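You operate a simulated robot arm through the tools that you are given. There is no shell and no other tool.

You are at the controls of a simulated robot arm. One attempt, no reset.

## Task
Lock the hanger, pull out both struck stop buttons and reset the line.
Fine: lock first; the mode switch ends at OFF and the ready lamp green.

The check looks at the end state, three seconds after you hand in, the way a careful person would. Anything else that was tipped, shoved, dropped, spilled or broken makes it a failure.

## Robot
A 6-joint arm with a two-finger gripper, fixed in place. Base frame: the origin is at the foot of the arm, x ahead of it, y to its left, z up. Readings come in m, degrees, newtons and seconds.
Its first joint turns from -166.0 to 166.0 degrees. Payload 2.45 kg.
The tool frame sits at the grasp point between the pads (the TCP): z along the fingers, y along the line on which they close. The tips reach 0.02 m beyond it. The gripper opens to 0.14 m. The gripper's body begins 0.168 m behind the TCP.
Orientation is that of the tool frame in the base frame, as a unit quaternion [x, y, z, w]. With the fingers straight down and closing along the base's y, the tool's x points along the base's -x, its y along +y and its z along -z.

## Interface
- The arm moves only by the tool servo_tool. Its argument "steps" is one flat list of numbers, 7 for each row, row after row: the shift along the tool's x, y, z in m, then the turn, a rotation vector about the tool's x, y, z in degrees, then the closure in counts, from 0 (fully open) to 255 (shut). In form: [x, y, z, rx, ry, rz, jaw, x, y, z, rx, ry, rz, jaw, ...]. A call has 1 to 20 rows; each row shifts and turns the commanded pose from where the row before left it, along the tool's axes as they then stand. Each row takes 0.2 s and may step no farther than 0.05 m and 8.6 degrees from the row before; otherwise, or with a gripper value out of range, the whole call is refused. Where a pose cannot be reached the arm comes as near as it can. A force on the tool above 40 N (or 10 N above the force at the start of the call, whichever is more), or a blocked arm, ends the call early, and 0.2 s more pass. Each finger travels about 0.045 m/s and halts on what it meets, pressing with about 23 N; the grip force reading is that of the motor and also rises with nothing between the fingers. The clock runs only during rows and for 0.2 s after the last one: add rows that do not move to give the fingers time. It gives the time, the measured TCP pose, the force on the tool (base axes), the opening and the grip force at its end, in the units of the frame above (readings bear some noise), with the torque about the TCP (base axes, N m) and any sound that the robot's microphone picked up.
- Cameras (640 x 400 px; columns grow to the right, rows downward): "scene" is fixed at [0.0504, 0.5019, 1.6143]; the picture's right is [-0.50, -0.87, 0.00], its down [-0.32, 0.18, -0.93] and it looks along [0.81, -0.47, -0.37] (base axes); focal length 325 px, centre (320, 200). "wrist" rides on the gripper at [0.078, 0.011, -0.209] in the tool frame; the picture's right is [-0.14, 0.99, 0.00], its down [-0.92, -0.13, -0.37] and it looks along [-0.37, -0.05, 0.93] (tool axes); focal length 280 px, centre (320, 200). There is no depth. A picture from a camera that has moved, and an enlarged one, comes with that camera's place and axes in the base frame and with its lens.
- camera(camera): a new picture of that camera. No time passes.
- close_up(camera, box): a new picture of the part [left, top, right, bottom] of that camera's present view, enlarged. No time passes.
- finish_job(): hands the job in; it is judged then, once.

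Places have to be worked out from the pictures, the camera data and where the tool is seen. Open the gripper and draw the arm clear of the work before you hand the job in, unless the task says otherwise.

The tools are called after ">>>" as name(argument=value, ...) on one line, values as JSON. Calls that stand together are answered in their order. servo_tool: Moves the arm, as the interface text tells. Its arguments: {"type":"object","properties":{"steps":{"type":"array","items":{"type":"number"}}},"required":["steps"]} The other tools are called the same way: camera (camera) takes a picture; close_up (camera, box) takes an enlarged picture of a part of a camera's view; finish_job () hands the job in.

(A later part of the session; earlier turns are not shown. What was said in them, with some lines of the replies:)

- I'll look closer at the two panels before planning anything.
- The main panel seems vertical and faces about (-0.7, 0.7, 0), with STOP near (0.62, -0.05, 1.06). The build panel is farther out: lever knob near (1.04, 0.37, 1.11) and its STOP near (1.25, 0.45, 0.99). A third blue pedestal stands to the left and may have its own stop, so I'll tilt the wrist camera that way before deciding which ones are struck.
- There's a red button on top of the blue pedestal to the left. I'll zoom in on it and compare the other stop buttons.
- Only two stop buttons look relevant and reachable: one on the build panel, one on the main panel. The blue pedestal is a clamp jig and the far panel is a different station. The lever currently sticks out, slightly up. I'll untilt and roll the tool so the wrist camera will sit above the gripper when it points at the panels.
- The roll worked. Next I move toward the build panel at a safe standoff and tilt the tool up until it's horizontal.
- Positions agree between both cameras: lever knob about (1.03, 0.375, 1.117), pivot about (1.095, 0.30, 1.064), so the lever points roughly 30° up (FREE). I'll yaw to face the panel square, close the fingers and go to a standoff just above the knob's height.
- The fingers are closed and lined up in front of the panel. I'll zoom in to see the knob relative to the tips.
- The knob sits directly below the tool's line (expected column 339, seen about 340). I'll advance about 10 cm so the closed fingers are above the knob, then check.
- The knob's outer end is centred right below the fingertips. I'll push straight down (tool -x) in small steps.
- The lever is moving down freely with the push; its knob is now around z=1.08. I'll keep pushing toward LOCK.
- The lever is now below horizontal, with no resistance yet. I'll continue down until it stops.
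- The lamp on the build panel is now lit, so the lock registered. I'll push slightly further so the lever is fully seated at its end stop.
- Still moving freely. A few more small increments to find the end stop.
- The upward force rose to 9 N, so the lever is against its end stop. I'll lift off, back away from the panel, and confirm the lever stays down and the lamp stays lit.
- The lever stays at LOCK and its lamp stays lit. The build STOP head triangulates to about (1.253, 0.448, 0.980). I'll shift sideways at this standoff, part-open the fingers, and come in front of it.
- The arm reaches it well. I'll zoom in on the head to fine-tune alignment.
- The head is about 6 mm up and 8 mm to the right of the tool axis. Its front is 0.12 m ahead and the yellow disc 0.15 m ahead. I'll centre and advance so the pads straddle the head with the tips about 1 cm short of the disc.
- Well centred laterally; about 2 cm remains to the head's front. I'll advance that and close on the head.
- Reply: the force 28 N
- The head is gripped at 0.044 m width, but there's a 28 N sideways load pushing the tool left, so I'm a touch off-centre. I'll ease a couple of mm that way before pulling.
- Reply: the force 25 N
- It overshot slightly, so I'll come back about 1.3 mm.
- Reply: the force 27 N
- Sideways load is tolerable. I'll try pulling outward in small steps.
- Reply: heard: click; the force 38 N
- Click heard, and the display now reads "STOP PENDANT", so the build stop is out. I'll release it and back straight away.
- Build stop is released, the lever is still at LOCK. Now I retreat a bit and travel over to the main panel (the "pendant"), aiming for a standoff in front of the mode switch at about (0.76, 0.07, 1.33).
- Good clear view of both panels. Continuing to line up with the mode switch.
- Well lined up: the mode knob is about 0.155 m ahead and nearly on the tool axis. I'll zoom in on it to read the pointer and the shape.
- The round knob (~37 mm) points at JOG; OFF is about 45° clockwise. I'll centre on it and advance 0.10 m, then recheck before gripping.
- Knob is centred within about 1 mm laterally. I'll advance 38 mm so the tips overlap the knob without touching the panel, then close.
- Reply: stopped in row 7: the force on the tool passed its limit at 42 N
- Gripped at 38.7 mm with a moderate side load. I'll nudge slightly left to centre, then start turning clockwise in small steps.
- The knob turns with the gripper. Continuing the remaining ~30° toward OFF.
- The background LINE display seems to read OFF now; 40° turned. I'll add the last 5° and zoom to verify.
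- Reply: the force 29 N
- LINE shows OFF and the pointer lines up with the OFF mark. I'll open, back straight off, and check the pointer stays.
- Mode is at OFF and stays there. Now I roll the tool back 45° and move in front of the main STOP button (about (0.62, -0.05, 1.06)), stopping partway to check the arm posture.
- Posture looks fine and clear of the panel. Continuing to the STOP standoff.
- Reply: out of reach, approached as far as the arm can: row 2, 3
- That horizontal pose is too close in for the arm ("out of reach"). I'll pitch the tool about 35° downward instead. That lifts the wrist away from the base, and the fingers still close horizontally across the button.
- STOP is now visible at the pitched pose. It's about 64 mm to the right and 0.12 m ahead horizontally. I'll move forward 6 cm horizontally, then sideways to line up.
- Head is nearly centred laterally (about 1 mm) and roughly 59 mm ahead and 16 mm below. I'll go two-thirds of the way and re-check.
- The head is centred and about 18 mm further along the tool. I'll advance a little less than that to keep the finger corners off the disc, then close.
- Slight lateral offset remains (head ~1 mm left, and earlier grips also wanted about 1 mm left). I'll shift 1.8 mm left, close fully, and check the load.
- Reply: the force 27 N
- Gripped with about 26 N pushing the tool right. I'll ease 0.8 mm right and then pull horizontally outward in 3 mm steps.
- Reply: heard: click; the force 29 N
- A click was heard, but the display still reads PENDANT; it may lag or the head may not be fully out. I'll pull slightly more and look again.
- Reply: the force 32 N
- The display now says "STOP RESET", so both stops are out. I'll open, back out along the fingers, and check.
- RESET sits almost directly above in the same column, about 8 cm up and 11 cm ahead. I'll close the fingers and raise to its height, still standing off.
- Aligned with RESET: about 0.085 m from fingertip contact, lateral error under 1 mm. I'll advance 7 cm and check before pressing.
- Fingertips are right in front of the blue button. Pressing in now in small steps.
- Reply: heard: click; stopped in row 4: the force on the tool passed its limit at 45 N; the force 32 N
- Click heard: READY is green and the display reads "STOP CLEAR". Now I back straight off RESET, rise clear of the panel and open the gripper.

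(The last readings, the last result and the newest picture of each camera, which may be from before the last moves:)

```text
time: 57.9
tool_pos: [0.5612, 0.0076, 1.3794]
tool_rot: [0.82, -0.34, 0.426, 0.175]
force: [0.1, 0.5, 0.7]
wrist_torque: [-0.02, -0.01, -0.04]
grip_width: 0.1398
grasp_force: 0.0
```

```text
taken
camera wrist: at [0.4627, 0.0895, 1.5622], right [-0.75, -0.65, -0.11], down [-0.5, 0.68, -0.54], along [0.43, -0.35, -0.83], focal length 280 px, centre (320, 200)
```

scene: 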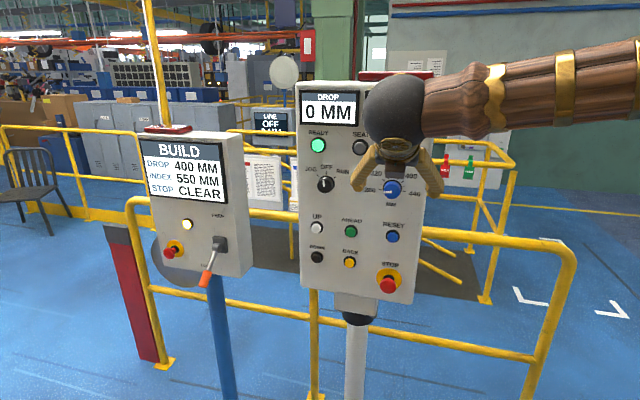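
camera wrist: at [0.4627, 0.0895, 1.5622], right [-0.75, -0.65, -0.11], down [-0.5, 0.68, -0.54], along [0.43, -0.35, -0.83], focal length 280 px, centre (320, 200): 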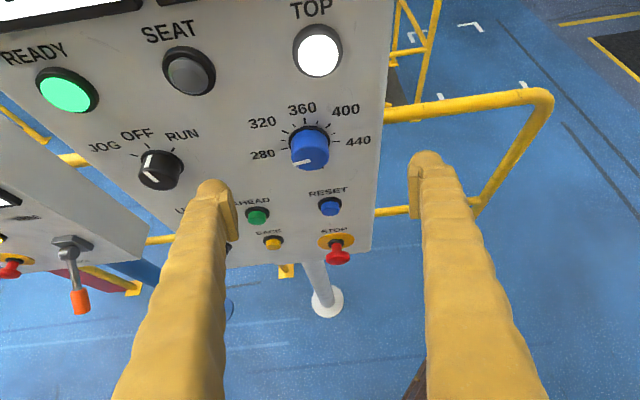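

All indicators look right. I'll draw the arm further away from the panels, then do a final close inspection.

>>> servo_tool(steps=[-0.0171, 0, -0.0246, 0, 0, 0, 0, -0.0171, -0.03, -0.0246, 0, 0, 0, 0, -0.0171, -0.03, -0.0246, 0, 0, 0, 0, -0.0171, -0.03, -0.0246, 0, 0, 0, 0, -0.0171, -0.03, -0.0246, 0, 0, 0, 0, 0, -0.03, 0, 0, 0, 0, 0, 0, 0, 0, 0, 0, 0, 0])

>>> camera(camera="scene")

>>> close_up(camera="scene", box=[290, 80, 450, 310])

>>> close_up(camera="scene", box=[130, 100, 290, 300])

>>> camera(camera="wrist")

```text
time: 59.5
tool_pos: [0.5597, 0.2199, 1.3795]
tool_rot: [0.82, -0.339, 0.427, 0.175]
force: [-0.3, -0.1, -0.9]
wrist_torque: [0.03, 0.02, 0.01]
grip_width: 0.1402
grasp_force: 0.1
```

```text
taken
```

scene: 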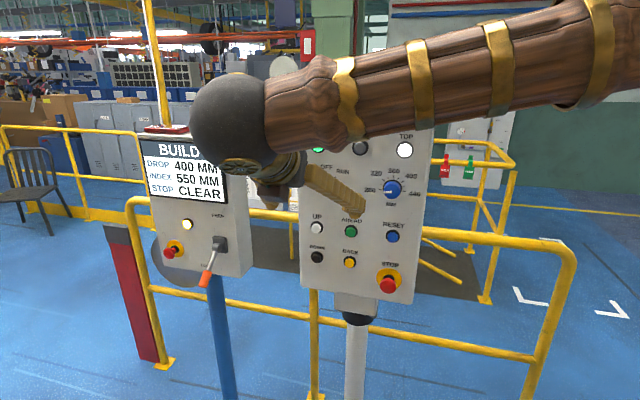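

```text
1.74 times, centred on (370, 195) of scene
camera zoom: at [0.0504, 0.5019, 1.6143], right [-0.5, -0.87, 0.0], down [-0.32, 0.18, -0.93], along [0.81, -0.47, -0.37], focal length 565 px, centre (233, 209)
```

zoom: 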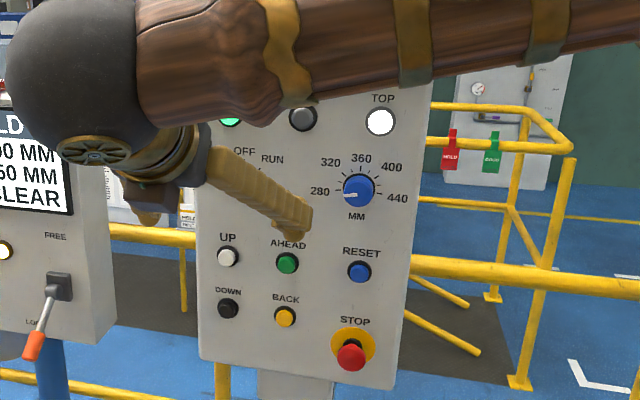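

```text
2.00 times, centred on (210, 200) of scene
camera zoom: at [0.0504, 0.5019, 1.6143], right [-0.5, -0.87, 0.0], down [-0.32, 0.18, -0.93], along [0.81, -0.47, -0.37], focal length 650 px, centre (540, 200)
```

zoom: 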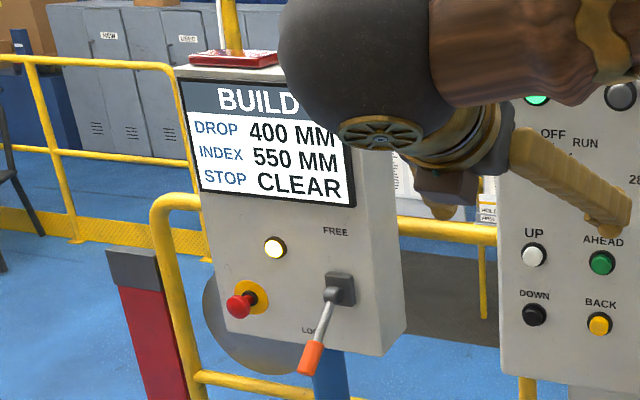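

```text
taken
camera wrist: at [0.4605, 0.3013, 1.5631], right [-0.75, -0.65, -0.11], down [-0.5, 0.68, -0.54], along [0.43, -0.35, -0.83], focal length 280 px, centre (320, 200)
```

wrist: 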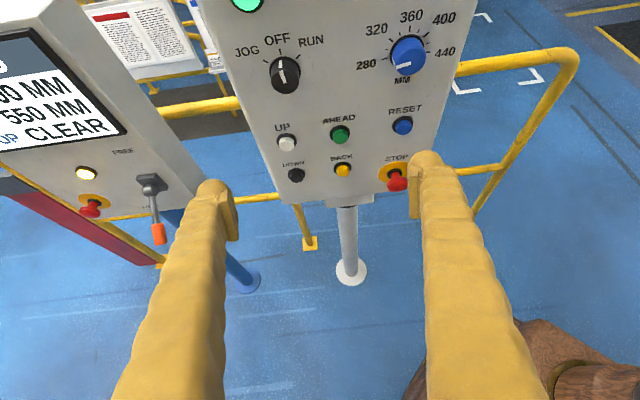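

Everything appears in place; one last zoom on the mode pointer before handing in.

>>> close_up(camera="wrist", box=[225, 20, 345, 110])

```text
4.44 times, centred on (285, 65) of wrist
camera zoom: at [0.4605, 0.3013, 1.5631], right [-0.75, -0.65, -0.11], down [-0.5, 0.68, -0.54], along [0.43, -0.35, -0.83], focal length 1246 px, centre (476, 800)
```

zoom: 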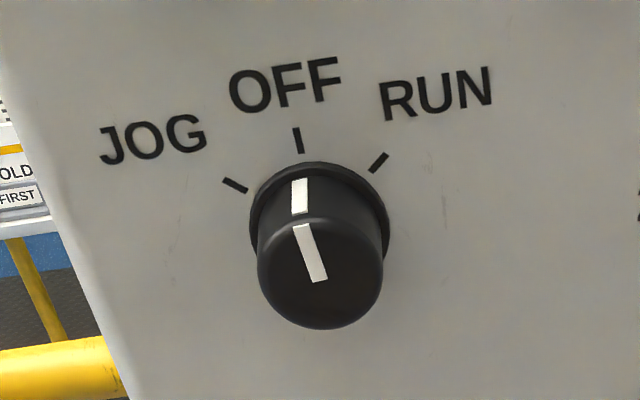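

The pointer is on OFF, READY is green, the lever is at LOCK with its lamp lit, and both stops are out with the display reading CLEAR. The gripper is open and clear of the panels, so I'm handing in.

>>> finish_job()

```text
The job is handed in.
```

The job is handed in. At my last look, before the three-second check, the hanger was locked, both stop buttons were pulled out and the line was reset.

- **Hanger:** I locked it first. The lever is down at LOCK and its lamp is lit.
- **Stop buttons:** The build panel's stop came out first, then the main panel's. Each clicked, and the build display now reads "STOP CLEAR".
- **Mode switch:** I turned it from JOG to OFF before pulling the main stop. The pointer sits on the OFF mark and the line display reads OFF.
- **Reset:** I pressed RESET last, and the ready lamp turned green.

The force limit tripped twice, at 42 N while gripping the mode knob and at 45 N while pressing RESET. I saw nothing knocked or moved as a result. The gripper is open and the arm is clear of both panels.
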